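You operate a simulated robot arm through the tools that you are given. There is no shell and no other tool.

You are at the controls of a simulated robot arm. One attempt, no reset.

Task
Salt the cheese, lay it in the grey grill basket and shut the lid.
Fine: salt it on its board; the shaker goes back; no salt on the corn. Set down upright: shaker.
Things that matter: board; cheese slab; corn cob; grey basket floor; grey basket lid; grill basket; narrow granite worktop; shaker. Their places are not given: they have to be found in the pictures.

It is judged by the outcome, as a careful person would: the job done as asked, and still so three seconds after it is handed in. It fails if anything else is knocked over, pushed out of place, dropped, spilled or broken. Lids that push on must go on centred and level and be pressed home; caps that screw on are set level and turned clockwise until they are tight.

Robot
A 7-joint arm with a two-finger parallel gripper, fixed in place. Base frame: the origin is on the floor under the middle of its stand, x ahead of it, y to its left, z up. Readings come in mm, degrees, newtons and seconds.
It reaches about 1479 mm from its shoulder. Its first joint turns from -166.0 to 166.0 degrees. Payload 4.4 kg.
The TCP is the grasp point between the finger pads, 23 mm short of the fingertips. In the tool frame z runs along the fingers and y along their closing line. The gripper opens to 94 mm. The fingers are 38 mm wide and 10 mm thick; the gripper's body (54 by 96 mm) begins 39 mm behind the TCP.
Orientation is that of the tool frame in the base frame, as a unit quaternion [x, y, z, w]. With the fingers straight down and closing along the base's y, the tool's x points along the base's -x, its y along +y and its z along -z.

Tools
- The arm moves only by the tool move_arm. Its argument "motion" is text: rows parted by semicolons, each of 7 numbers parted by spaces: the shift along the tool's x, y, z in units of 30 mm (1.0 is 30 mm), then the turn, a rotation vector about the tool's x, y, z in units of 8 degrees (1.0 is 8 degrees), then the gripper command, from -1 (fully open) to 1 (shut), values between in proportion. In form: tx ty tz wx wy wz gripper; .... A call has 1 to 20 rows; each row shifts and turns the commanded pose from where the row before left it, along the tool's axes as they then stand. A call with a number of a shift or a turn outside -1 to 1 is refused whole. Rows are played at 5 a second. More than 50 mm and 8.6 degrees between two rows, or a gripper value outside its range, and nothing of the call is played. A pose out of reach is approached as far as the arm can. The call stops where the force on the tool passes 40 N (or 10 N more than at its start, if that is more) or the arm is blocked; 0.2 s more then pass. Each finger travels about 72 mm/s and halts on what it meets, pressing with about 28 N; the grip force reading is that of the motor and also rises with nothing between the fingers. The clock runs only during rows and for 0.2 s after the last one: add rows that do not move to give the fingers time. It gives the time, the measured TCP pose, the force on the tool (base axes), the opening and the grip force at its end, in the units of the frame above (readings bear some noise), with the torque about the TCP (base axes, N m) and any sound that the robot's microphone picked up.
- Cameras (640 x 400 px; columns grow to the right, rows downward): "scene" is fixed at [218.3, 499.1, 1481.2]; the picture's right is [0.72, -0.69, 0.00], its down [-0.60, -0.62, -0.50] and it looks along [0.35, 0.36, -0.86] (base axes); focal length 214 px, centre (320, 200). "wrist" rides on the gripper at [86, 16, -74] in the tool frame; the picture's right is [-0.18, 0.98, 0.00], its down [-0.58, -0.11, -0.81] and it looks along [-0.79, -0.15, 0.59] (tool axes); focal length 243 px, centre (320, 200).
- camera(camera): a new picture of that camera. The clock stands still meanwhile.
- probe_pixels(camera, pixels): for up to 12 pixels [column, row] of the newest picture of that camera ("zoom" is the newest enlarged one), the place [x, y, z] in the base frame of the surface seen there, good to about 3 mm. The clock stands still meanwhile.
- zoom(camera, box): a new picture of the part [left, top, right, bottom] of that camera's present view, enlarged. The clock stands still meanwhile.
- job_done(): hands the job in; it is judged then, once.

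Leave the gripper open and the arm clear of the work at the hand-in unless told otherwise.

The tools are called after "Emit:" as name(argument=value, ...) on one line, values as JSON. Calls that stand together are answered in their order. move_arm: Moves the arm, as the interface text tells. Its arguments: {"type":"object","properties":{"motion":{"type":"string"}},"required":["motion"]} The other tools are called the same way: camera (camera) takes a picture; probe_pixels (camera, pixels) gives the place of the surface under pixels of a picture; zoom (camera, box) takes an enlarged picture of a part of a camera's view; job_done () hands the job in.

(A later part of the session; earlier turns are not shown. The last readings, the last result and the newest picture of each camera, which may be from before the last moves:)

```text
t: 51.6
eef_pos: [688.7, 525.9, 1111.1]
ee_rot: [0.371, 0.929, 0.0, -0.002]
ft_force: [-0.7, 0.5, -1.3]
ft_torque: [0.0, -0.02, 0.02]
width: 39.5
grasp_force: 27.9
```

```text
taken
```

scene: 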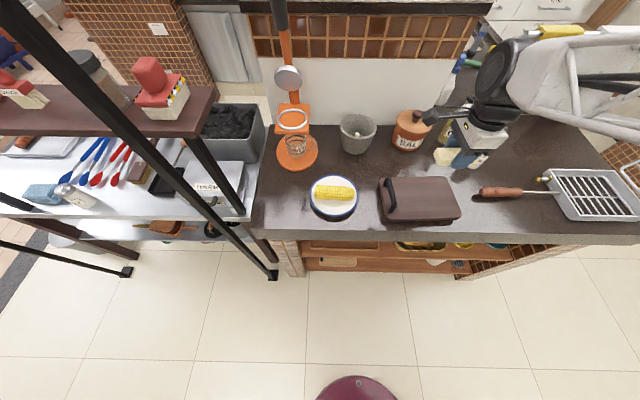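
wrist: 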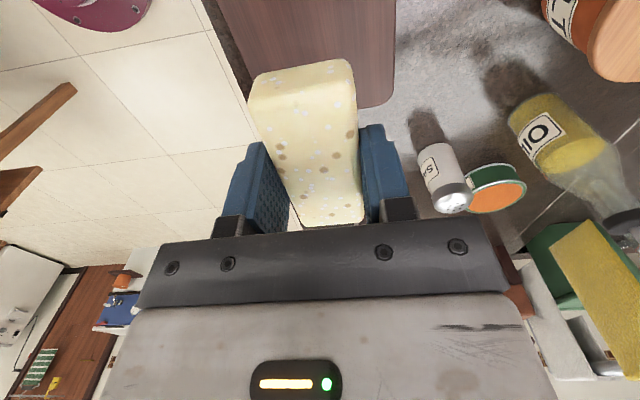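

The cheese is secure and the board is undisturbed. I'll enlarge the basket again and probe its floor and walls while it is in clear view.

Emit:
zoom(camera="scene", box=[530, 150, 640, 230])

Emit:
probe_pixels(camera="zoom", pixels=[[110, 112], [415, 118], [228, 325], [130, 175], [200, 150], [330, 250], [300, 158], [395, 300], [268, 298], [440, 170], [345, 330], [125, 140]])

```text
5.00 times, centred on (585, 190) of scene
```

zoom: 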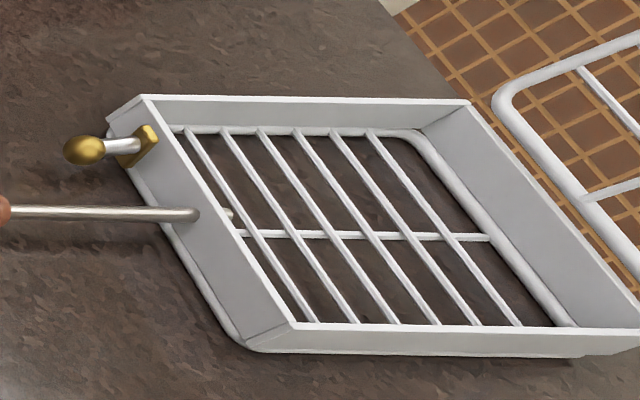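

```text
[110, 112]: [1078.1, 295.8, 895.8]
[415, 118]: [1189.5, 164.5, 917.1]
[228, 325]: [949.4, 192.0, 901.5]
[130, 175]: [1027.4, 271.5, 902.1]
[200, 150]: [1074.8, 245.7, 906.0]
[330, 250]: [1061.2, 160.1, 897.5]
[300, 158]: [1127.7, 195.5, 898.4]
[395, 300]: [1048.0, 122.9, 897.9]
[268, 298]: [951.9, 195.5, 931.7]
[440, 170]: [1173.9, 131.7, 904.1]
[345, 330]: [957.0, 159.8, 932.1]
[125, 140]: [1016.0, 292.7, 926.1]
```

I'll probe the rim corners and some wires more exactly, including the latch.

Emit:
probe_pixels(camera="zoom", pixels=[[147, 97], [463, 101], [294, 327], [630, 331], [305, 98], [220, 212], [465, 330], [550, 215], [300, 236], [82, 150], [140, 140], [152, 130]])

Emit:
probe_pixels(camera="zoom", pixels=[[248, 166], [284, 164], [320, 163], [356, 163], [392, 164], [300, 290], [340, 290], [410, 237], [495, 238], [230, 215], [290, 130], [430, 140]])

```text
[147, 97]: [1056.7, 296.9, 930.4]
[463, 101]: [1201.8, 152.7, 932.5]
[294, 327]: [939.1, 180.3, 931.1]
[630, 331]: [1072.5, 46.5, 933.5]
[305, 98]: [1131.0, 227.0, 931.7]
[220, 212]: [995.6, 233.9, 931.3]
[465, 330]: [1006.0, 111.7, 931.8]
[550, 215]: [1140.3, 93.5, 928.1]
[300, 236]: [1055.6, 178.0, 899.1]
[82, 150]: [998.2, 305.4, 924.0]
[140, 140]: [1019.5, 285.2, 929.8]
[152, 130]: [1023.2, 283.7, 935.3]
```

```text
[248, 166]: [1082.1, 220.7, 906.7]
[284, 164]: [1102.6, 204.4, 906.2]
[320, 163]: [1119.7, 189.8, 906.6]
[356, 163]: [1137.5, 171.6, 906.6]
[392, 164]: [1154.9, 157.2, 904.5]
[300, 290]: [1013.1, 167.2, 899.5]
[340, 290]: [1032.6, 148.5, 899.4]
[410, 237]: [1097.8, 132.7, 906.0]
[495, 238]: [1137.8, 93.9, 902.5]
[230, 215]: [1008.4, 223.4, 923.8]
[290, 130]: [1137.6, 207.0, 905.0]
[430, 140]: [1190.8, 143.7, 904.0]
```

The tray is centred at (1070.5, 166.5), 204 × 166 mm, aligned at ±45°, floor wires at z≈906.5 and rim at 931.5. I'll carry the cheese across at z≈1111 to above the tray's middle.

Emit:
move_arm(motion="-0.4 0 0 0 0 0 0.5;-0.7 0.005 0 0 0 0 0.5;-0.95 0.005 0 0 0 0 0.5;-0.95 0.005 0 0 0 0 0.5;-0.95 0.005 0 0 0 0 0.5;-0.95 0.005 0 0 0 0 0.5;-0.95 0.005 0 0 0 0 0.5;-0.95 0.005 0 0 0 0 0.5;-0.95 0.005 0 0 0 0 0.5;-0.95 0.005 0 0 0 0 0.5;-0.95 0.005 0 0 0 0 0.5;-0.95 0.005 0 0 0 0 0.5;-0.95 0.005 0 0 0 0 0.5;-0.95 0.005 0 0 0 0 0.5;-0.95 0.005 0 0 0 0 0.5;-0.95 0.005 0 0 0 0 0.5;-0.95 0.005 0 0 0 0 0.5;-0.95 0.005 0 0 0 0 0.5;-0.7 0 0 0 0 0.19 0.5;-0.48 0 0 0 0 0 0.5")

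Emit:
camera(camera="wrist")

Emit:
camera(camera="scene")

```text
t: 55.8
eef_pos: [1068.3, 164.7, 1111.4]
ee_rot: [0.384, 0.923, 0.0, -0.002]
ft_force: [-0.2, -0.4, 0.0]
ft_torque: [0.0, -0.01, 0.01]
width: 39.5
grasp_force: 28.0
```

```text
taken
```

wrist: 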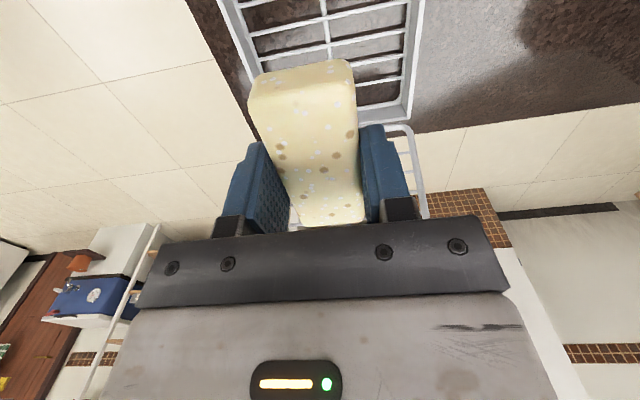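

```text
taken
```

scene: 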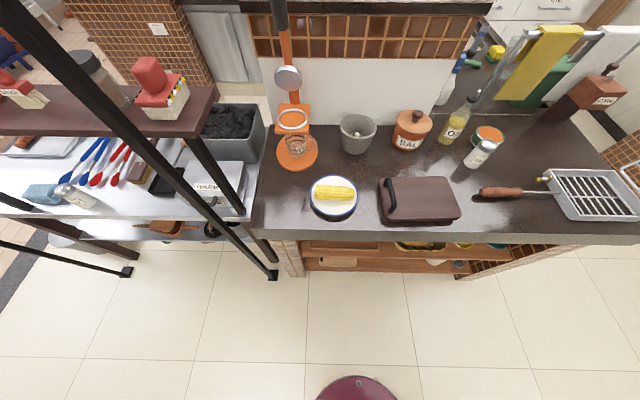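

The cheese hangs above the tray. I'll correct 3 mm and descend to about 3 mm above contact height (TCP ≈ 936).

Emit:
move_arm(motion="-0.01 0.094 0.5 0 0 0 0.5;0 0 0.9 0 0 0 0.5;0 0 0.9 0 0 0 0.5;0 0 0.9 0 0 0 0.5;0 0 0.9 0 0 0 0.5;0 0 0.8 0 0 0 0.5;0 0 0.5 0 0 0 0.5;0 0 0.25 0 0 0 0.5;0 0 0.1 0 0 0 0.5;0 0 0 0 0 0 0.5")

Emit:
camera(camera="wrist")

Emit:
zoom(camera="scene", box=[530, 130, 640, 230])

```text
t: 58.0
eef_pos: [1070.0, 166.5, 937.7]
ee_rot: [0.384, 0.923, 0.0, -0.002]
ft_force: [-0.6, 0.7, -1.1]
ft_torque: [0.01, -0.03, -0.04]
width: 39.4
grasp_force: 28.1
```

```text
taken
```

wrist: 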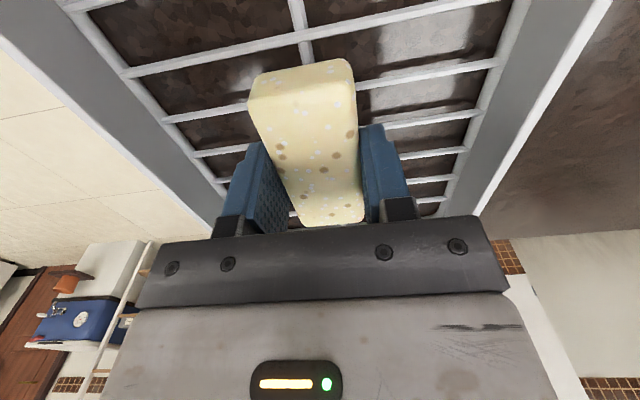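

```text
4.00 times, centred on (585, 180) of scene
```

zoom: 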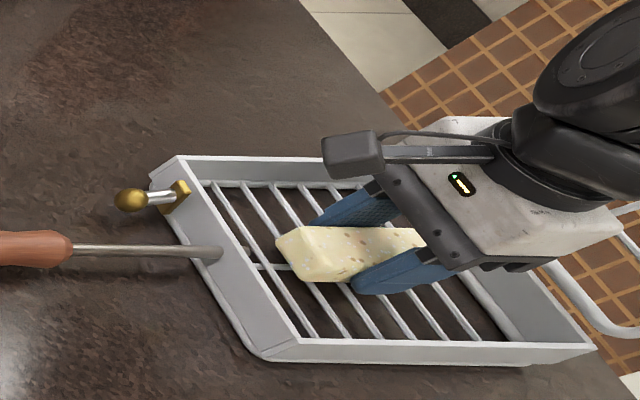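

The cheese hangs inside the tray just above the wires. I'll creep down in small steps, watching the force.

Emit:
move_arm(motion="0 0 0.04 0 0 0 0.5;0 0 0.04 0 0 0 0.5;0 0 0.02 0 0 0 0.5;0 0 0 0 0 0 0.5")

```text
t: 59.0
eef_pos: [1068.7, 167.0, 934.5]
ee_rot: [0.384, 0.923, 0.0, -0.002]
ft_force: [0.1, -0.6, -1.4]
ft_torque: [-0.03, -0.04, -0.01]
width: 39.5
grasp_force: 27.5
```

Emit:
move_arm(motion="0 0 0.025 0 0 0 0.5;0 0 0.025 0 0 0 0.5;0 0 0 0 0 0 0.5")

```text
t: 59.8
eef_pos: [1069.7, 166.7, 933.6]
ee_rot: [0.384, 0.923, 0.0, -0.002]
ft_force: [-0.6, 2.0, 4.6]
ft_torque: [0.14, 0.05, 0.02]
width: 39.3
grasp_force: 28.0
```

Contact at 4.6 N: the cheese rests on the floor wires. I'll open the fingers a little and rise straight up.

Emit:
move_arm(motion="0 0 0 0 0 0 0.1;0 0 0 0 0 0 0;0 0 0 0 0 0 -0.3;0 0 0 0 0 0 -0.3;0 0 -0.3 0 0 0 -0.3;0 0 -0.8 0 0 0 -0.3;0 0 -0.9 0 0 0 -0.3;0 0 -0.9 0 0 0 -0.3;0 0 -0.9 0 0 0 -0.3;0 0 -0.9 0 0 0 -0.3;0 0 0 0 0 0 -0.3")

Emit:
camera(camera="wrist")

Emit:
zoom(camera="scene", box=[530, 130, 640, 230])

```text
t: 62.2
eef_pos: [1068.2, 166.9, 1075.3]
ee_rot: [0.384, 0.923, 0.0, -0.002]
ft_force: [-0.1, -0.3, 0.1]
ft_torque: [-0.02, 0.02, -0.01]
width: 61.0
grasp_force: 0.0
```

```text
taken
```

wrist: 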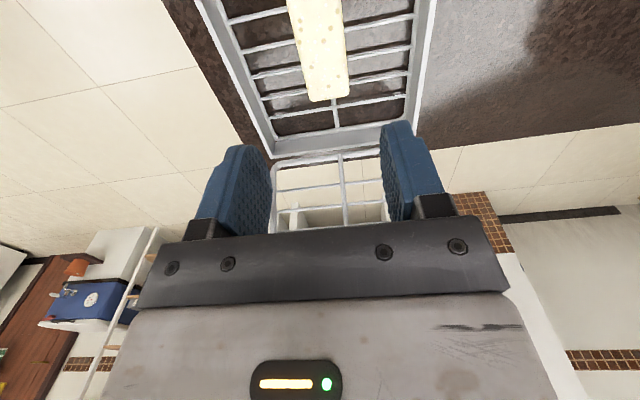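

```text
4.00 times, centred on (585, 180) of scene
```

zoom: 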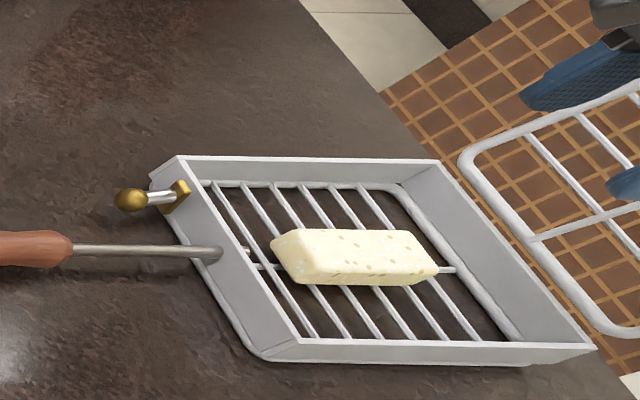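

The cheese lies flat in the middle of the tray. Next I'll move up and back (toward the handle) so the wrist camera can see the whole lid.

Emit:
move_arm(motion="0 0 -0.9 0 0 0 -0.3;0 0 -0.9 0 0 0 -0.3;0 0 -0.9 0 0 0 -0.3;0 0 -0.9 0 0 0 -0.3;0 0 -0.9 0 0 0 -0.3;0 0 -0.9 0 0 0 -0.3;0.9 0 0 0 0 0 -0.3;0.9 0 0 0 0 0 -0.3;0.9 0 0 0 0 0 -0.3;0.9 0 0 0 0 0 -0.3;0.9 0 0 0 0 0 -0.3;0.9 0 0 0 0 0 -1;0 0 0 0 0 0 -1")

Emit:
camera(camera="wrist")

```text
t: 65.0
eef_pos: [957.2, 285.0, 1238.4]
ee_rot: [0.384, 0.923, 0.0, -0.002]
ft_force: [0.6, -0.9, -0.5]
ft_torque: [-0.04, 0.01, 0.02]
width: 94.0
grasp_force: 0.1
```

```text
taken
```

wrist: 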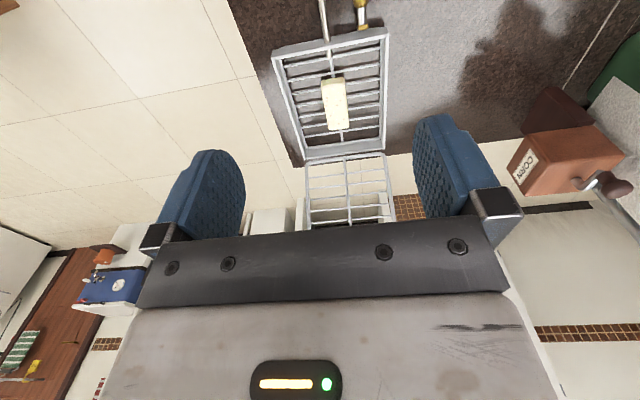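

The gripper hides the lid's upper end. I'll pitch the tool 24° toward the lid for a better view.

Emit:
move_arm(motion="0 0 0 0 -1 0 -1;0 0 0 0 -1 0 -1;0 0 0 0 -1 0 -1;0 0 0 0 0 0 -1")

Emit:
camera(camera="wrist")

Emit:
zoom(camera="wrist", box=[260, 0, 420, 170])

```text
t: 66.0
eef_pos: [956.4, 283.2, 1237.2]
ee_rot: [0.375, 0.903, -0.08, 0.191]
ft_force: [0.1, -0.2, 0.6]
ft_torque: [-0.01, 0.01, 0.01]
width: 93.9
grasp_force: 0.1
```

```text
taken
```

wrist: 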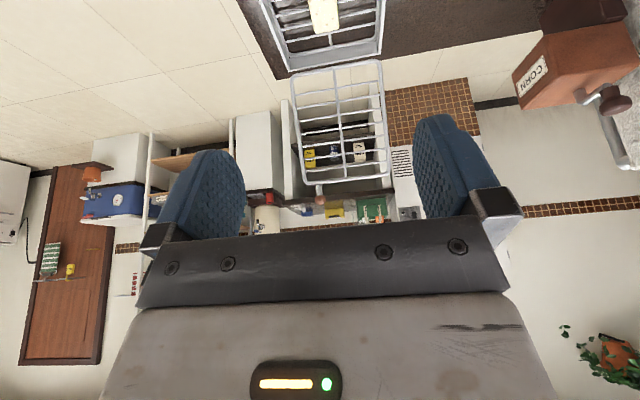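

```text
2.35 times, centred on (340, 85) of wrist
```

zoom: 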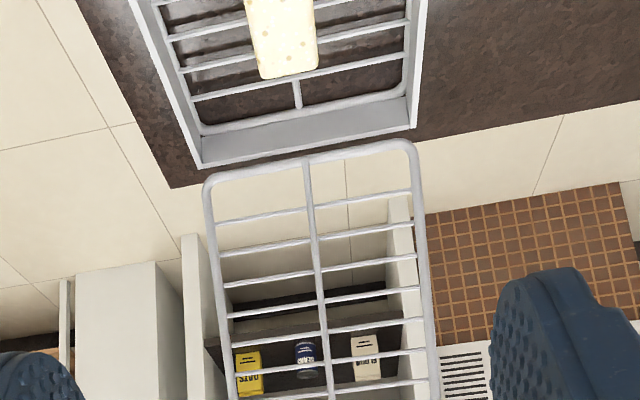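

I can see the lid frame hanging up from the tray's far edge; its free edge is near row 182, with something small at (320,192). I'll enlarge that part.

Emit:
zoom(camera="wrist", box=[280, 120, 410, 220])

Emit:
probe_pixels(camera="wrist", pixels=[[290, 80], [377, 62], [300, 180], [387, 172], [345, 182], [320, 190], [335, 70], [340, 120], [320, 205], [383, 120], [296, 130], [344, 178]])

```text
4.00 times, centred on (345, 170) of wrist
```

zoom: 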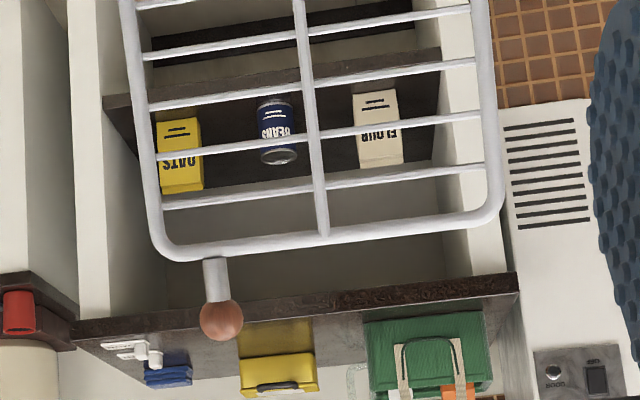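

```text
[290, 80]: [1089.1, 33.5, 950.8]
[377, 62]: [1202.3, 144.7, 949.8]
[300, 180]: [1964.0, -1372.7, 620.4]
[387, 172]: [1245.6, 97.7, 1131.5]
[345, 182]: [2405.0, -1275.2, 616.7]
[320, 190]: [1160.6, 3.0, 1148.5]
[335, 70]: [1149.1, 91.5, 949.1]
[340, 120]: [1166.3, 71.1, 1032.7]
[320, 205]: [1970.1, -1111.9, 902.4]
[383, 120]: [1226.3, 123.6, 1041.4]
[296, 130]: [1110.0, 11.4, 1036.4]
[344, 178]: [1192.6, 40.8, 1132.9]
```

The lid has a small wooden knob on a short stem at its free edge, offset toward the front. I'll grip that knob with the closing line along the hinge, so it can pivot while the lid swings. First I'll probe the ball and stem.

Emit:
zoom(camera="wrist", box=[300, 170, 348, 212])

Emit:
probe_pixels(camera="wrist", pixels=[[320, 200], [319, 197], [322, 203], [317, 200], [324, 200], [320, 188], [319, 184], [320, 182], [300, 176], [340, 180], [320, 193], [320, 196]])

```text
9.52 times, centred on (324, 191) of wrist
```

zoom: 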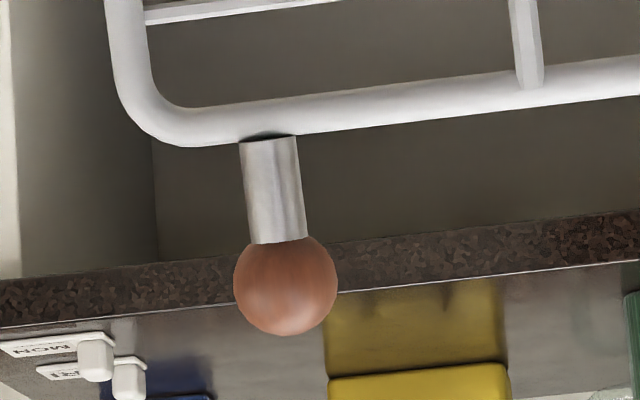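

```text
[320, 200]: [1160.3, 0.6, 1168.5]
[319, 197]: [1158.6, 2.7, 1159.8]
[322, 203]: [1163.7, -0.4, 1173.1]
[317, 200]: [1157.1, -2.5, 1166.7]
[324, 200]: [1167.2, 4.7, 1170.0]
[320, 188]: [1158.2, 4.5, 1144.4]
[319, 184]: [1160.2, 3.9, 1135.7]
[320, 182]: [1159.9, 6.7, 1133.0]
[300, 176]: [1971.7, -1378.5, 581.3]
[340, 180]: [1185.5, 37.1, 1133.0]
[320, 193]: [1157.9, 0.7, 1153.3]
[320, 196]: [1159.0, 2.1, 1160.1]
```

The ball's centre works out at about (1166, −8, 1166), radius ≈10.6 mm. I'll also enlarge the hinge zone to understand where the lid pivots.

Emit:
zoom(camera="wrist", box=[276, 36, 336, 96])

Emit:
zoom(camera="wrist", box=[336, 30, 396, 90])

```text
6.67 times, centred on (306, 66) of wrist
```

zoom: 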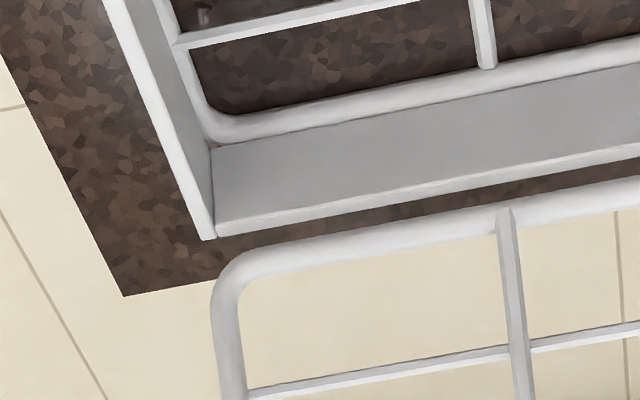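

```text
6.67 times, centred on (366, 60) of wrist
```

zoom: 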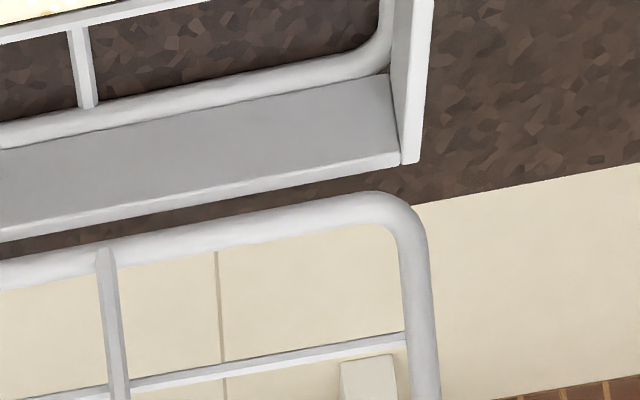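

No visible hinge parts; the lid seems to pivot around the tray's far rim, about (e≈746, z≈936) in the swing plane. I'll straighten the tool to vertical and move above the knob, fingers open.

Emit:
move_arm(motion="0 0 -0.3 0 1 0 -1;0 0 0 0 1 0 -1;0 0 0 0 1 0 -1;-0.908 -0.147 0 0 0 0 -1;-0.908 -0.147 0 0 0 0 -1;-0.908 -0.147 0 0 0 0 -1;-0.908 -0.147 0 0 0 0 -1;-0.908 -0.147 0 0 0 0 -1;-0.908 -0.147 0 0 0 0 -1;-0.908 -0.147 0 0 0 0 -1;-0.908 -0.147 0 0 0 0 -1;-0.908 -0.147 0 0 0 0 -1;-0.908 -0.147 0 0 0 0 -0.5;-0.908 -0.147 0 0 0 0 -0.3;-0.908 -0.147 0 0 0 0 -0.1;-0.908 -0.147 0 0 0 0 -0.1;0 0 0 0 0 0 -0.1")

Emit:
camera(camera="wrist")

```text
t: 69.6
eef_pos: [1162.7, -8.2, 1242.2]
ee_rot: [0.385, 0.923, 0.0, -0.002]
ft_force: [-0.2, 0.0, 0.4]
ft_torque: [0.0, 0.0, -0.04]
width: 51.6
grasp_force: 0.1
```

```text
taken
```

wrist: 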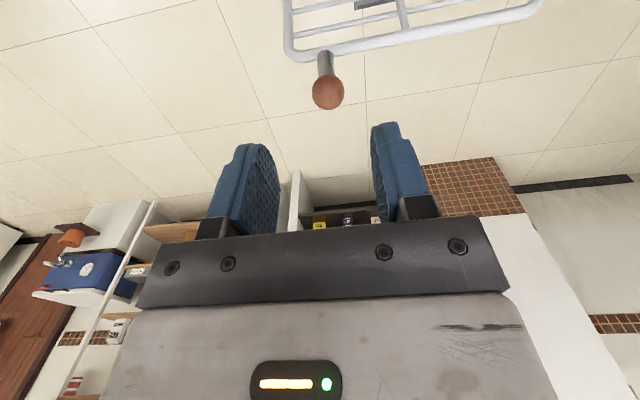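

The knob is at (328,92) below the open fingers. I'll enlarge and probe it to refine its position.

Emit:
zoom(camera="wrist", box=[290, 40, 370, 120])

Emit:
probe_pixels(camera="wrist", pixels=[[328, 92], [318, 92], [338, 92], [328, 82], [328, 102], [325, 65], [325, 54], [290, 50], [400, 38], [500, 18]])

```text
5.00 times, centred on (330, 80) of wrist
```

zoom: 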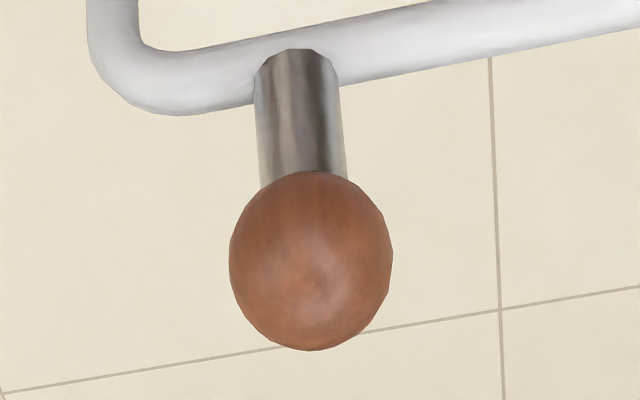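

```text
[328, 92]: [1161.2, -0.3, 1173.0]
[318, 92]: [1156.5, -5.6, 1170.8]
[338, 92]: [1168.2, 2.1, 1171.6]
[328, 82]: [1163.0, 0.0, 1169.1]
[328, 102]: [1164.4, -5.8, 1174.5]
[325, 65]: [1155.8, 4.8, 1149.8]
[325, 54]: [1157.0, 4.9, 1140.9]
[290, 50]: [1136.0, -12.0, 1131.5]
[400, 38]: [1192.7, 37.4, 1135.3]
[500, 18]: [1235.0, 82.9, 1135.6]
```

The knob's centre is about (1164.5, −5, 1164), 21 mm across. I'll shift 4 mm along the hinge direction and come down 70 mm so the knob sits between the pads, then look.

Emit:
move_arm(motion="0.02 0.12 0.3 0 0 0 -0.1;0 0 0.8 0 0 0 -0.1;0 0 0.7 0 0 0 -0.1;0 0 0.35 0 0 0 -0.1;0 0 0.18 0 0 0 -0.1;0 0 0 0 0 0 -0.1")

Emit:
camera(camera="wrist")

```text
t: 71.0
eef_pos: [1164.6, -4.2, 1174.3]
ee_rot: [0.385, 0.923, 0.0, -0.002]
ft_force: [0.5, -0.4, -0.2]
ft_torque: [0.0, 0.0, 0.01]
width: 51.4
grasp_force: 0.2
```

```text
taken
```

wrist: 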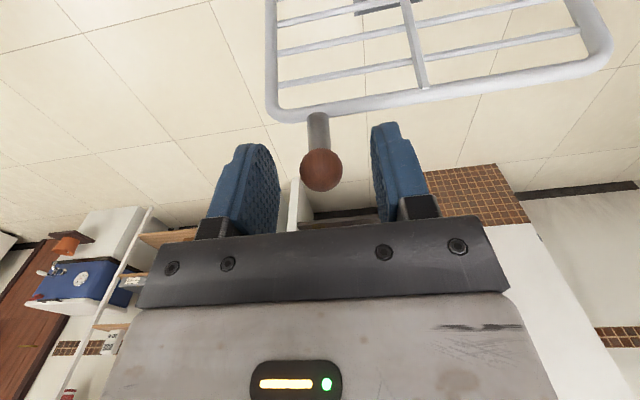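

The ball is centred between the fingers at (321,170). A quick probe to confirm, before closing.

Emit:
probe_pixels(camera="wrist", pixels=[[321, 170], [321, 160], [321, 182], [308, 170], [334, 170], [318, 135]])

```text
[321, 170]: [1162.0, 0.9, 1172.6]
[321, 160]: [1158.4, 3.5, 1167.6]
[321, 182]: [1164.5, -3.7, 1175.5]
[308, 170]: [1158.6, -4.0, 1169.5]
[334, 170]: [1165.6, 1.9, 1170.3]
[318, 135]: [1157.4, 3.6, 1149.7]
```

Confirmed: the ball is 9 mm below the grasp point and centred. I'll close on it in steps.

Emit:
move_arm(motion="0 0 0 0 0 0 0.2;0 0 0 0 0 0 0.4;0 0 0 0 0 0 0.5;0 0 0 0 0 0 0.6;0 0 0 0 0 0 0.8;0 0 0 0 0 0 0.8")

Emit:
camera(camera="wrist")

```text
t: 72.4
eef_pos: [1164.8, -4.9, 1173.3]
ee_rot: [0.384, 0.923, 0.001, -0.002]
ft_force: [-0.5, -0.8, 0.7]
ft_torque: [-0.05, -0.03, 0.0]
width: 21.0
grasp_force: 28.0
```

```text
taken
```

wrist: 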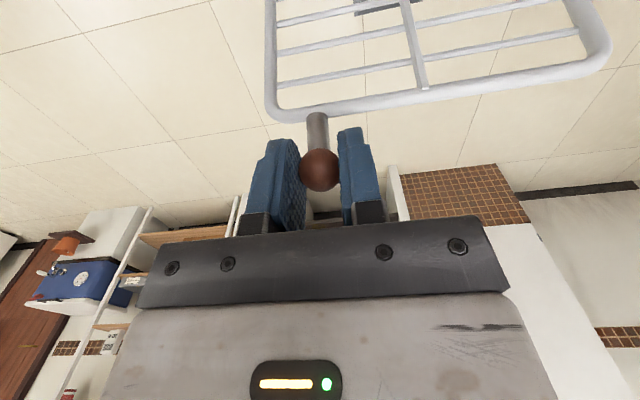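

The knob is held (21 mm). I'll begin the swing with three small arc steps (12°) and check the force.

Emit:
move_arm(motion="0.525 0 -0.170 0 0 0 0.8;0.550 0 -0.137 0 0 0 0.8;0.558 0 -0.098 0 0 0 0.8;0 0 0 0 0 0 0.8")

Emit:
camera(camera="wrist")

```text
t: 73.4
eef_pos: [1130.1, 32.0, 1186.4]
ee_rot: [0.384, 0.923, 0.0, -0.001]
ft_force: [-0.3, -1.1, -0.9]
ft_torque: [-0.14, -0.17, 0.01]
width: 20.9
grasp_force: 28.2
```

```text
taken
```

wrist: 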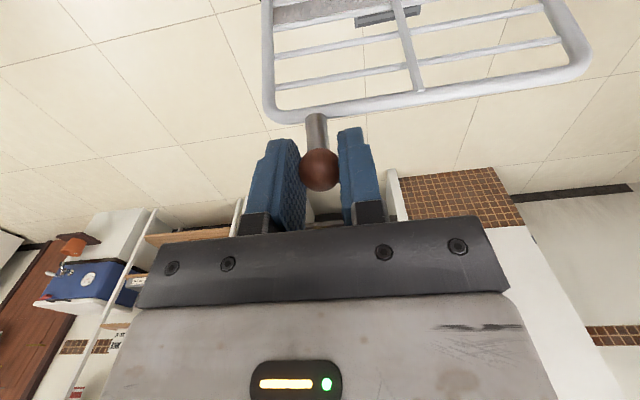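

The lid follows with hardly any force (about 1 N). I'll carry on through vertical to about 102°.

Emit:
move_arm(motion="0.563 0 -0.059 0 0 0 0.8;0.566 0 -0.020 0 0 0 0.8;0.566 0 0.020 0 0 0 0.8;0.563 0 0.059 0 0 0 0.8;0.558 0 0.098 0 0 0 0.8;0 0 0 0 0 0 0.8")

Emit:
camera(camera="wrist")

Emit:
camera(camera="scene")

```text
t: 74.8
eef_pos: [1071.0, 90.9, 1184.1]
ee_rot: [0.384, 0.923, 0.0, -0.002]
ft_force: [0.5, -2.7, -1.4]
ft_torque: [-0.36, -0.38, 0.0]
width: 20.7
grasp_force: 28.3
```

```text
taken
```

wrist: 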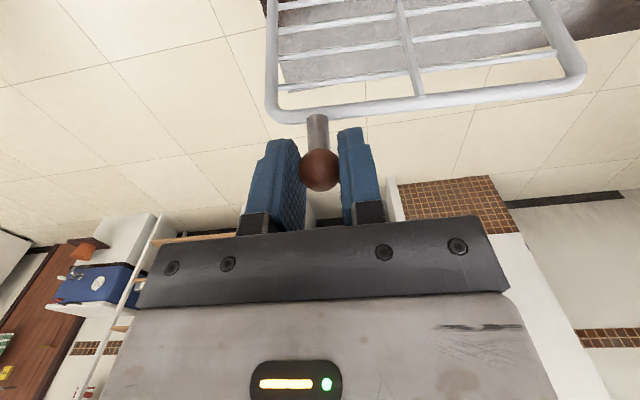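

```text
taken
```

scene: 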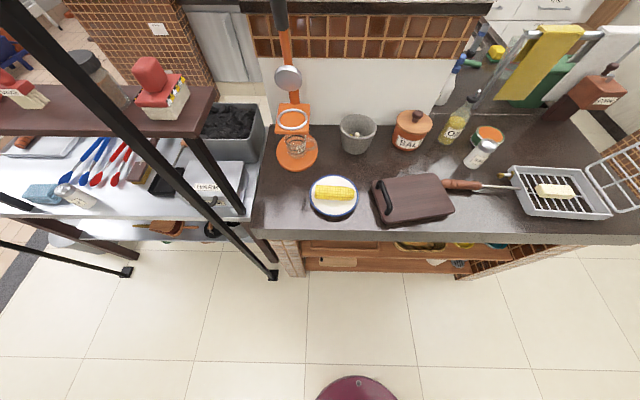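

I see a problem. The lid did not pivot in the grip. The pads held it rigidly, so the whole basket slid about 130 mm and its handle pushed the board (the tray is now at (560,190) and the board is skewed). I'll retrace the same path exactly to bring the basket back.

Emit:
move_arm(motion="-0.279 0 -0.049 0 0 0 0.8;-0.279 0 -0.049 0 0 0 0.8;-0.563 0 -0.059 0 0 0 0.8;-0.566 0 -0.020 0 0 0 0.8;-0.566 0 0.020 0 0 0 0.8;-0.563 0 0.059 0 0 0 0.8;-0.558 0 0.098 0 0 0 0.8;-0.550 0 0.137 0 0 0 0.8;-0.525 0 0.170 0 0 0 0.8;0 0 0 0 0 0 0.8")

Emit:
camera(camera="scene")

Emit:
camera(camera="wrist")

```text
t: 77.0
eef_pos: [1167.5, -3.0, 1174.7]
ee_rot: [0.385, 0.923, 0.0, -0.001]
ft_force: [1.2, 1.3, 3.8]
ft_torque: [0.26, 0.19, 0.04]
width: 20.9
grasp_force: 28.2
```

```text
taken
```

scene: 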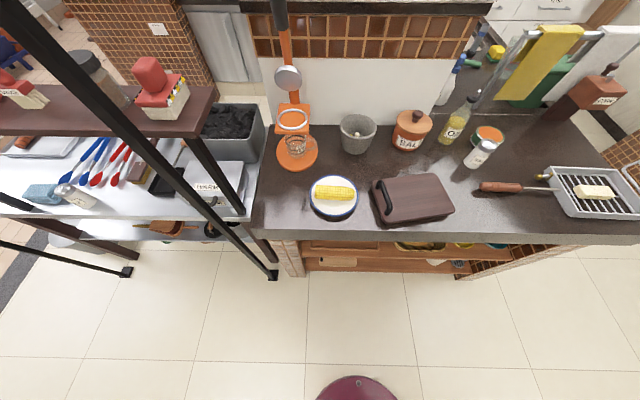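

```text
taken
```

wrist: 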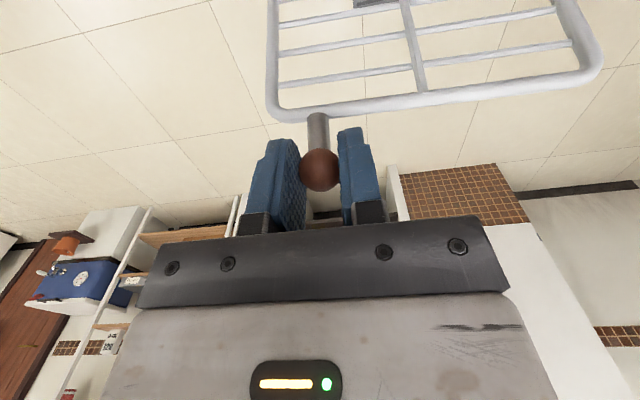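

The basket is back near its start. I'll probe its rim corners and compare with the originals (1056.7,296.9), (1201.8,152.7), (939.1,180.3).

Emit:
zoom(camera="scene", box=[530, 150, 640, 230])

Emit:
probe_pixels(camera="zoom", pixels=[[147, 97], [463, 101], [294, 327], [630, 331], [305, 98], [220, 212], [465, 330], [550, 215], [82, 150], [140, 140], [60, 213], [320, 195]])

```text
5.00 times, centred on (585, 190) of scene
```

zoom: 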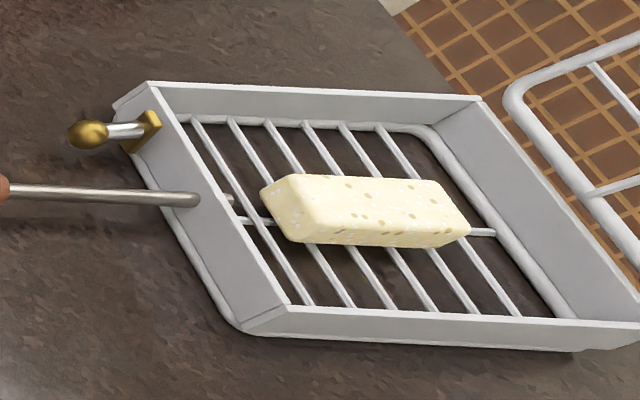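

```text
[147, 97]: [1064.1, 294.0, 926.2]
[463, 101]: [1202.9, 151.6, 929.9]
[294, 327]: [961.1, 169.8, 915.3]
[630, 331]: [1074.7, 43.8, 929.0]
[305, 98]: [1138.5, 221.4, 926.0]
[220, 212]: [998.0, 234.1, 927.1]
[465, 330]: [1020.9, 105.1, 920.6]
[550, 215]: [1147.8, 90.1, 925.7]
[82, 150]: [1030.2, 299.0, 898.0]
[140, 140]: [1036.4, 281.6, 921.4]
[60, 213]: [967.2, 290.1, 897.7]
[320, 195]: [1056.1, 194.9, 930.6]
```

The tray looks a little raised on the handle side, since the grip still holds the lid. I'll probe the actual corners in this picture.

Emit:
probe_pixels(camera="zoom", pixels=[[150, 84], [478, 100], [288, 309], [630, 325], [315, 92], [218, 196], [460, 317], [555, 205], [85, 134], [150, 122], [60, 194], [180, 285]])

```text
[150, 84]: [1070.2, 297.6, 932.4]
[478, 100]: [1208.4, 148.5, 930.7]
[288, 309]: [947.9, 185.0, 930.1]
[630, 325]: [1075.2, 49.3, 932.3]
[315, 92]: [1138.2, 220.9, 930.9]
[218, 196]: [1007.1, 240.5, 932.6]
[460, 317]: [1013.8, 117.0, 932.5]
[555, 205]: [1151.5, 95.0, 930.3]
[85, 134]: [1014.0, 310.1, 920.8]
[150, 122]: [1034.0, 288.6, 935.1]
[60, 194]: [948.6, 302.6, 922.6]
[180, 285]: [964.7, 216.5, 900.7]
```

The basket is level again, about 9 mm from its first place and turned about 2°. Rigid gripping of the knob is the wrong way, so I'll release it. Next I'll straddle the knob loosely with wide-open fingers across the lid, pushing with one finger and catching with the other.

Emit:
move_arm(motion="0 0 0 0 0 0 0.5;0 0 0 0 0 0 0.3;0 0 0 0 0 0 0;0 0 0 0 0 0 -0.1;0 0 0 0 0 0 -0.1")

Emit:
camera(camera="wrist")

Emit:
camera(camera="scene")

```text
t: 78.2
eef_pos: [1166.8, -3.8, 1175.4]
ee_rot: [0.384, 0.923, 0.0, -0.001]
ft_force: [0.4, -0.3, 0.4]
ft_torque: [0.01, 0.02, 0.02]
width: 51.7
grasp_force: 0.0
```

```text
taken
```

wrist: 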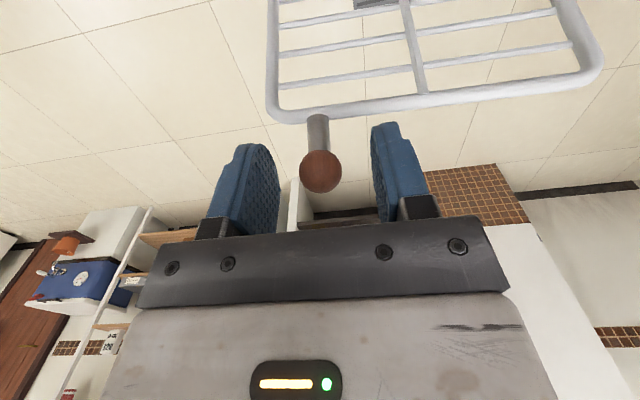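

```text
taken
```

scene: 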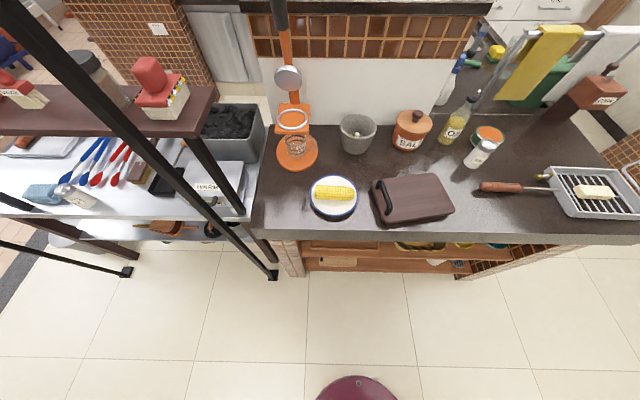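

Released, lid steady. I'll re-probe the tray and lid in the scene now that nothing holds them.

Emit:
zoom(camera="scene", box=[530, 150, 640, 230])

Emit:
probe_pixels(camera="zoom", pixels=[[150, 84], [478, 100], [288, 309], [630, 325], [315, 92], [218, 196], [460, 317], [555, 205], [510, 100], [600, 210], [60, 194], [360, 210]])

Emit:
probe_pixels(camera="wrist", pixels=[[320, 170], [320, 182], [320, 135], [290, 118], [420, 103], [560, 75], [425, 80], [405, 20], [578, 20], [275, 30]])

```text
5.00 times, centred on (585, 190) of scene
```

zoom: 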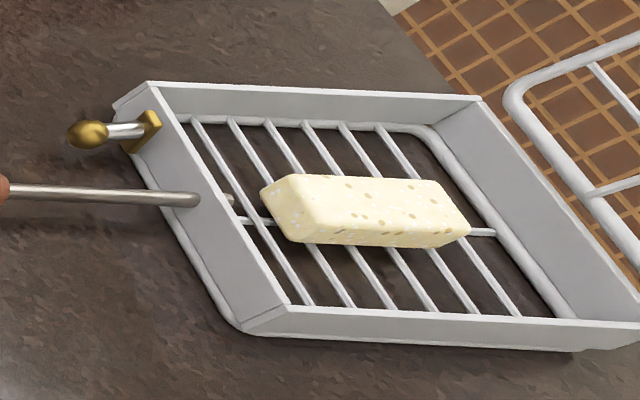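

```text
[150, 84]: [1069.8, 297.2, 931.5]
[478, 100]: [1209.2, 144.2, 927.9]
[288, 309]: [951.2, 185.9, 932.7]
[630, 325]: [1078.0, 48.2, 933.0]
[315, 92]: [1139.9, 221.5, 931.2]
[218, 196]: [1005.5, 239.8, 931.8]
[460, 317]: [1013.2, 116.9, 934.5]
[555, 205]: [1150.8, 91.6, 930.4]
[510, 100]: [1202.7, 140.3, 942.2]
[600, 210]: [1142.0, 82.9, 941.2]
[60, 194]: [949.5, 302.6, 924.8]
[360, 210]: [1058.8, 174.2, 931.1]
```

```text
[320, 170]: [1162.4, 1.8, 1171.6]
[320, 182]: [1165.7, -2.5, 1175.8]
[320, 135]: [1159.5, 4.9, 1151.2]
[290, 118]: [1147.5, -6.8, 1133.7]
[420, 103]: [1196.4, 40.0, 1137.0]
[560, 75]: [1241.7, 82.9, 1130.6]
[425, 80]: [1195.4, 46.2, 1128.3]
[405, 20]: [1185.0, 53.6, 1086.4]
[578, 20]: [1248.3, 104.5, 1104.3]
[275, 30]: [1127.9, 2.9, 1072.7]
```

The tray sits at corners (1070,297), (951,186), (1209,146); the knob is at about (1166.7, −4.5, 1164). I'll rise clear of it and turn the tool about 88° so the fingers open across the lid.

Emit:
move_arm(motion="0 0 -0.5 0 0 0 -0.1;0 0 -0.9 0 0 0 -0.1;0 0 -0.9 0 0 0 -0.1;0 0 0 0 0 -0.921 -0.5;0 0 0 0 0 -0.921 -1;0 0 0 0 0 -0.921 -1;0 0 0 0 0 -0.921 -1;0 0 0 0 0 -0.921 -1;0 0 0 0 0 -0.921 -1;0 0 0 0 0 -0.921 -1;0 0 0 0 0 -0.921 -1;0 0 0 0 0 -0.921 -1;0 0 0 0 0 -0.921 -1;0 0 0 0 0 -0.921 -1;0 0 0 0 0 -0.921 -1;0 0 0 0 0 0 -1")

Emit:
camera(camera="wrist")

```text
t: 81.6
eef_pos: [1164.7, -2.4, 1242.6]
ee_rot: [-0.37, 0.929, 0.001, -0.001]
ft_force: [0.2, 0.1, -0.7]
ft_torque: [-0.04, 0.03, -0.03]
width: 94.0
grasp_force: 0.0
```

```text
taken
```

wrist: 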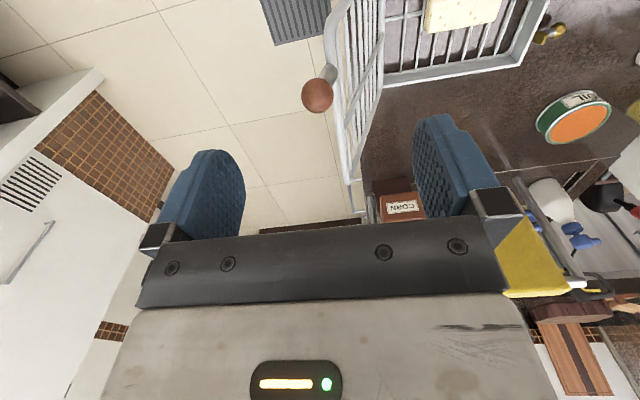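

Now I see the lid edge-on with the knob at (318,95). I'll shift 17 mm toward the tray and descend 72 mm so that the knob is between the open fingers.

Emit:
move_arm(motion="0 0.57 0 0 0 0 -1;0 0 0.8 0 0 0 -1;0 0 0.8 0 0 0 -1;0 0 0.6 0 0 0 -1;0 0 0.22 0 0 0 -1;0 0 0 0 0 0 -1")

Emit:
camera(camera="wrist")

```text
t: 83.0
eef_pos: [1152.5, 8.7, 1170.9]
ee_rot: [-0.369, 0.93, 0.001, -0.001]
ft_force: [0.1, 0.6, 0.1]
ft_torque: [-0.02, 0.03, 0.01]
width: 94.2
grasp_force: 0.0
```

```text
taken
```

wrist: 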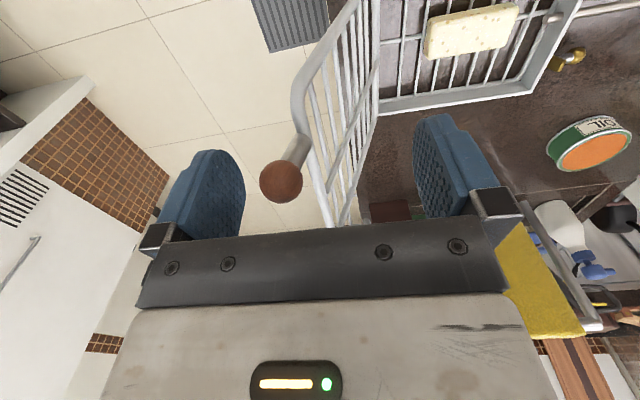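

The knob is between the fingers, nearer the outer one. I'll move toward the tray: 16 mm to touch, then one 4° step, and check whether the lid turns or the basket slides.

Emit:
move_arm(motion="0 0.5 0 0 0 0 -1;0 0.25 -0.05 0 0 0 -1;0 0.25 -0.08 0 0 0 -1;0 0.25 -0.08 0 0 0 -1;0 0 0 0 0 0 -1")

Emit:
camera(camera="wrist")

Emit:
zoom(camera="scene", box=[530, 150, 640, 230])

```text
t: 84.2
eef_pos: [1126.8, 35.9, 1177.9]
ee_rot: [-0.369, 0.929, 0.002, -0.001]
ft_force: [0.6, 0.8, 0.4]
ft_torque: [-0.03, 0.01, 0.01]
width: 93.8
grasp_force: 0.0
```

```text
taken
```

wrist: 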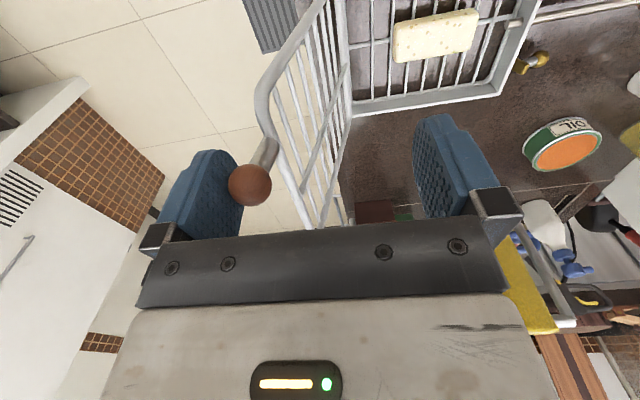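

```text
5.00 times, centred on (585, 190) of scene
```

zoom: 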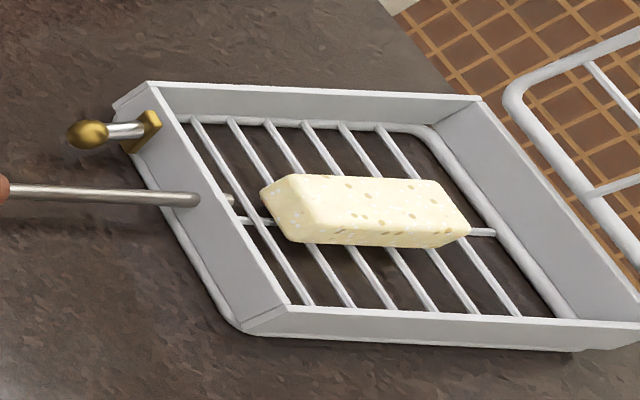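

The outer finger is now touching the knob and the basket has not moved. I'll push two more small steps and compare.

Emit:
move_arm(motion="0 0.27 -0.06 0 0 0 -1;0 0.27 -0.06 0 0 0 -1;0 0.27 -0.06 0 0 0 -1;0 0 0 0 0 0 -1")

Emit:
camera(camera="wrist")

Emit:
zoom(camera="scene", box=[530, 150, 640, 230])

```text
t: 85.2
eef_pos: [1109.7, 53.5, 1181.7]
ee_rot: [-0.369, 0.929, 0.001, -0.001]
ft_force: [-0.3, -0.1, 0.1]
ft_torque: [-0.01, 0.01, -0.05]
width: 94.1
grasp_force: 0.0
```

```text
taken
```

wrist: 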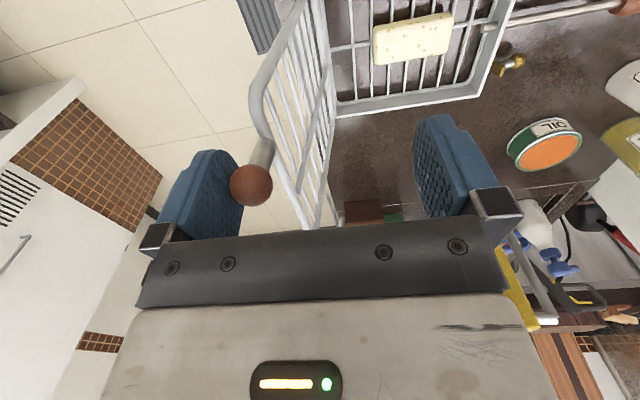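

```text
5.00 times, centred on (585, 190) of scene
```

zoom: 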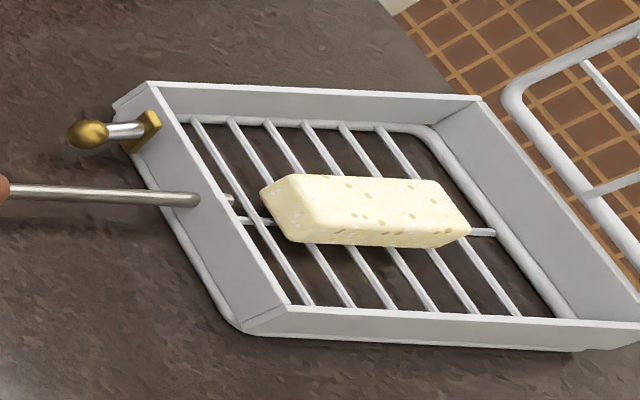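

The knob moves with the finger, the lid turns freely, and the basket stays put. I'll now narrow the opening to about 34 mm so the knob is loosely caged as the lid comes to vertical.

Emit:
move_arm(motion="0 0 -0.15 0 0 0 -0.6;0 0 0 0 0 0 -0.3;0 0 0 0 0 0 0;0 0 0 0 0 0 0.2;0 0 0 0 0 0 0.277;0 0 0 0 0 0 0.277")

Emit:
camera(camera="wrist")

Emit:
zoom(camera="scene", box=[530, 150, 640, 230])

```text
t: 86.6
eef_pos: [1110.3, 53.1, 1186.9]
ee_rot: [-0.37, 0.929, 0.001, -0.002]
ft_force: [-0.6, 0.7, -0.8]
ft_torque: [0.03, 0.01, -0.03]
width: 33.9
grasp_force: 0.1
```

```text
taken
```

wrist: 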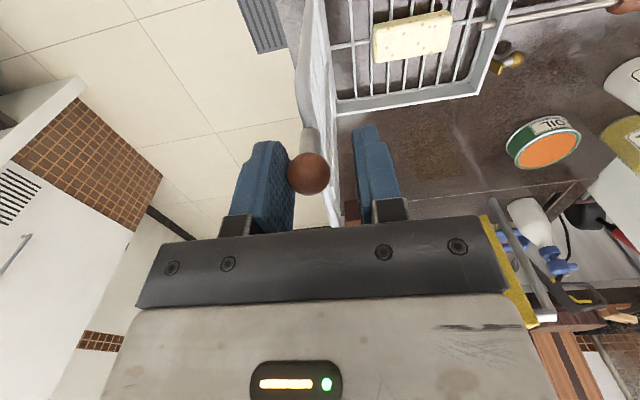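

```text
5.00 times, centred on (585, 190) of scene
```

zoom: 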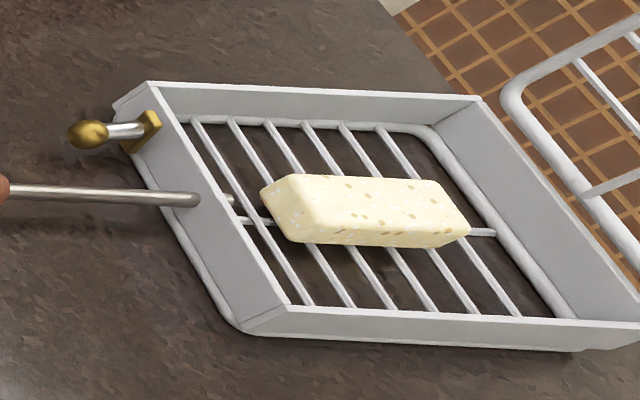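

The lid is now nearly vertical, caged, basket unmoved. I'll take it slowly over the top to about 100°, so that it comes to rest on the inner finger.

Emit:
move_arm(motion="0 0.18 0 0 0 0 0.277;0 0.18 0 0 0 0 0.277;0 0.23 0.03 0 0 0 0.277;0 0.23 0.03 0 0 0 0.277;0 0.23 0.03 0 0 0 0.277;0 0 0 0 0 0 0.277;0 0 0 0 0 0 0.277")

Emit:
camera(camera="wrist")

Emit:
zoom(camera="scene", box=[530, 150, 640, 230])

```text
t: 88.2
eef_pos: [1088.4, 78.0, 1185.0]
ee_rot: [-0.369, 0.929, 0.001, -0.001]
ft_force: [0.4, 0.0, 0.6]
ft_torque: [0.01, -0.01, 0.0]
width: 33.9
grasp_force: 0.0
```

```text
taken
```

wrist: 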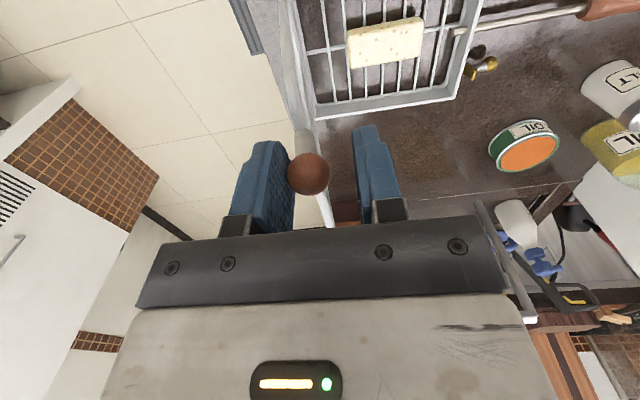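

```text
5.00 times, centred on (585, 190) of scene
```

zoom: 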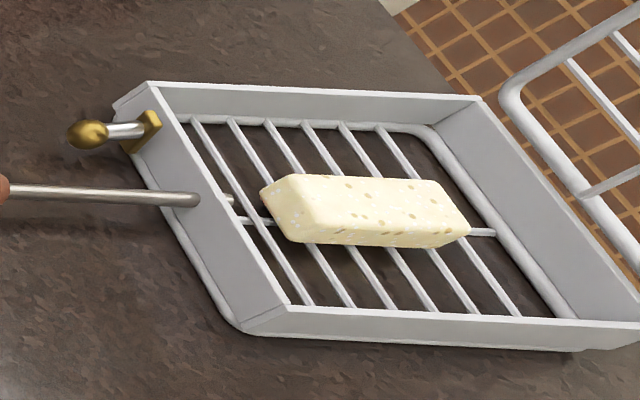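

The knob still rests against the outer finger, so the hinge seems to have some friction and the lid holds itself. Basket unmoved. I'll keep pushing along the arc to about 110°.

Emit:
move_arm(motion="0 0.344 0.05 0 0 0 0.277;0 0.344 0.065 0 0 0 0.277;0 0.344 0.08 0 0 0 0.277;0 0.344 0.09 0 0 0 0.277;0 0.344 0.1 0 0 0 0.277;0 0 0 0 0 0 0.277;0 0 0 0 0 0 0.277")

Emit:
camera(camera="wrist")

Emit:
zoom(camera="scene", box=[530, 150, 640, 230])

```text
t: 89.8
eef_pos: [1053.6, 114.9, 1174.5]
ee_rot: [-0.369, 0.93, 0.001, -0.002]
ft_force: [0.3, 0.1, 0.0]
ft_torque: [-0.04, 0.0, -0.03]
width: 33.7
grasp_force: 0.1
```

```text
taken
```

wrist: 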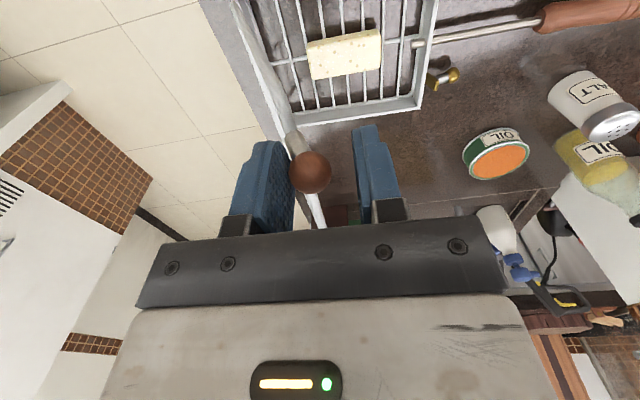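

```text
5.00 times, centred on (585, 190) of scene
```

zoom: 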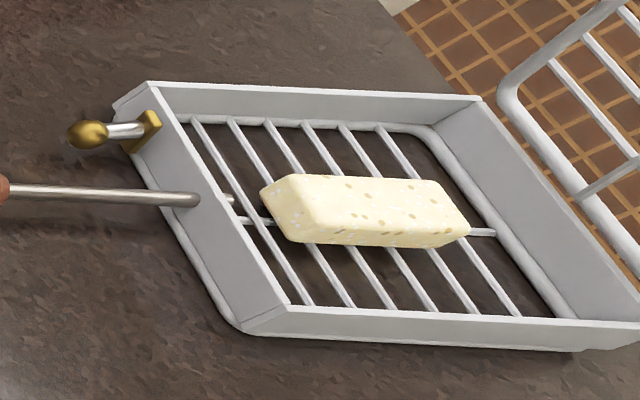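

The lid is at about 110° and holds itself; basket still unmoved. I'll continue to about 130°, starting to pitch the tool so the lower finger gets under the knob.

Emit:
move_arm(motion="0 0.347 0.155 0.179 0 0 0.277;0 0.347 0.155 0.179 0 0 0.277;0 0.328 0.152 0.179 0 0 0.277;0 0.328 0.152 0.179 0 0 0.277;0 0.322 0.162 0.179 0 0 0.277;0 0.322 0.162 0.179 0 0 0.277;0 0.315 0.173 0.179 0 0 0.277;0 0.315 0.173 0.179 0 0 0.277;0 0 0 0 0 0 0.277")

Emit:
camera(camera="wrist")

Emit:
zoom(camera="scene", box=[520, 130, 640, 230])

```text
t: 91.8
eef_pos: [1003.0, 169.0, 1127.3]
ee_rot: [-0.367, 0.925, -0.091, 0.035]
ft_force: [-0.1, -0.7, -0.5]
ft_torque: [0.02, 0.01, -0.03]
width: 34.0
grasp_force: 0.0
```

```text
taken
```

wrist: 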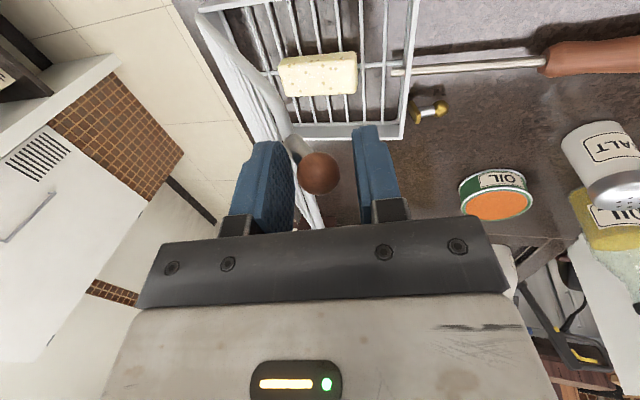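

```text
4.00 times, centred on (580, 180) of scene
```

zoom: 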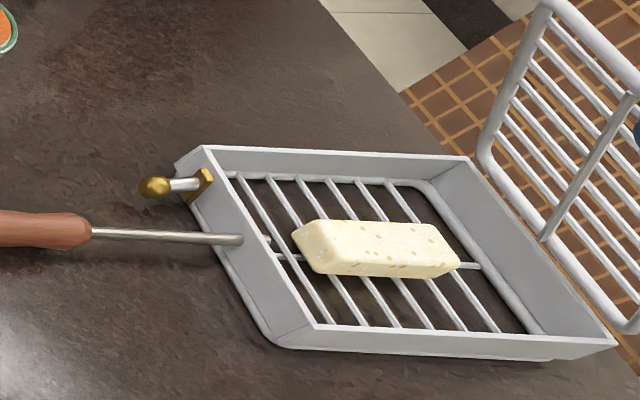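

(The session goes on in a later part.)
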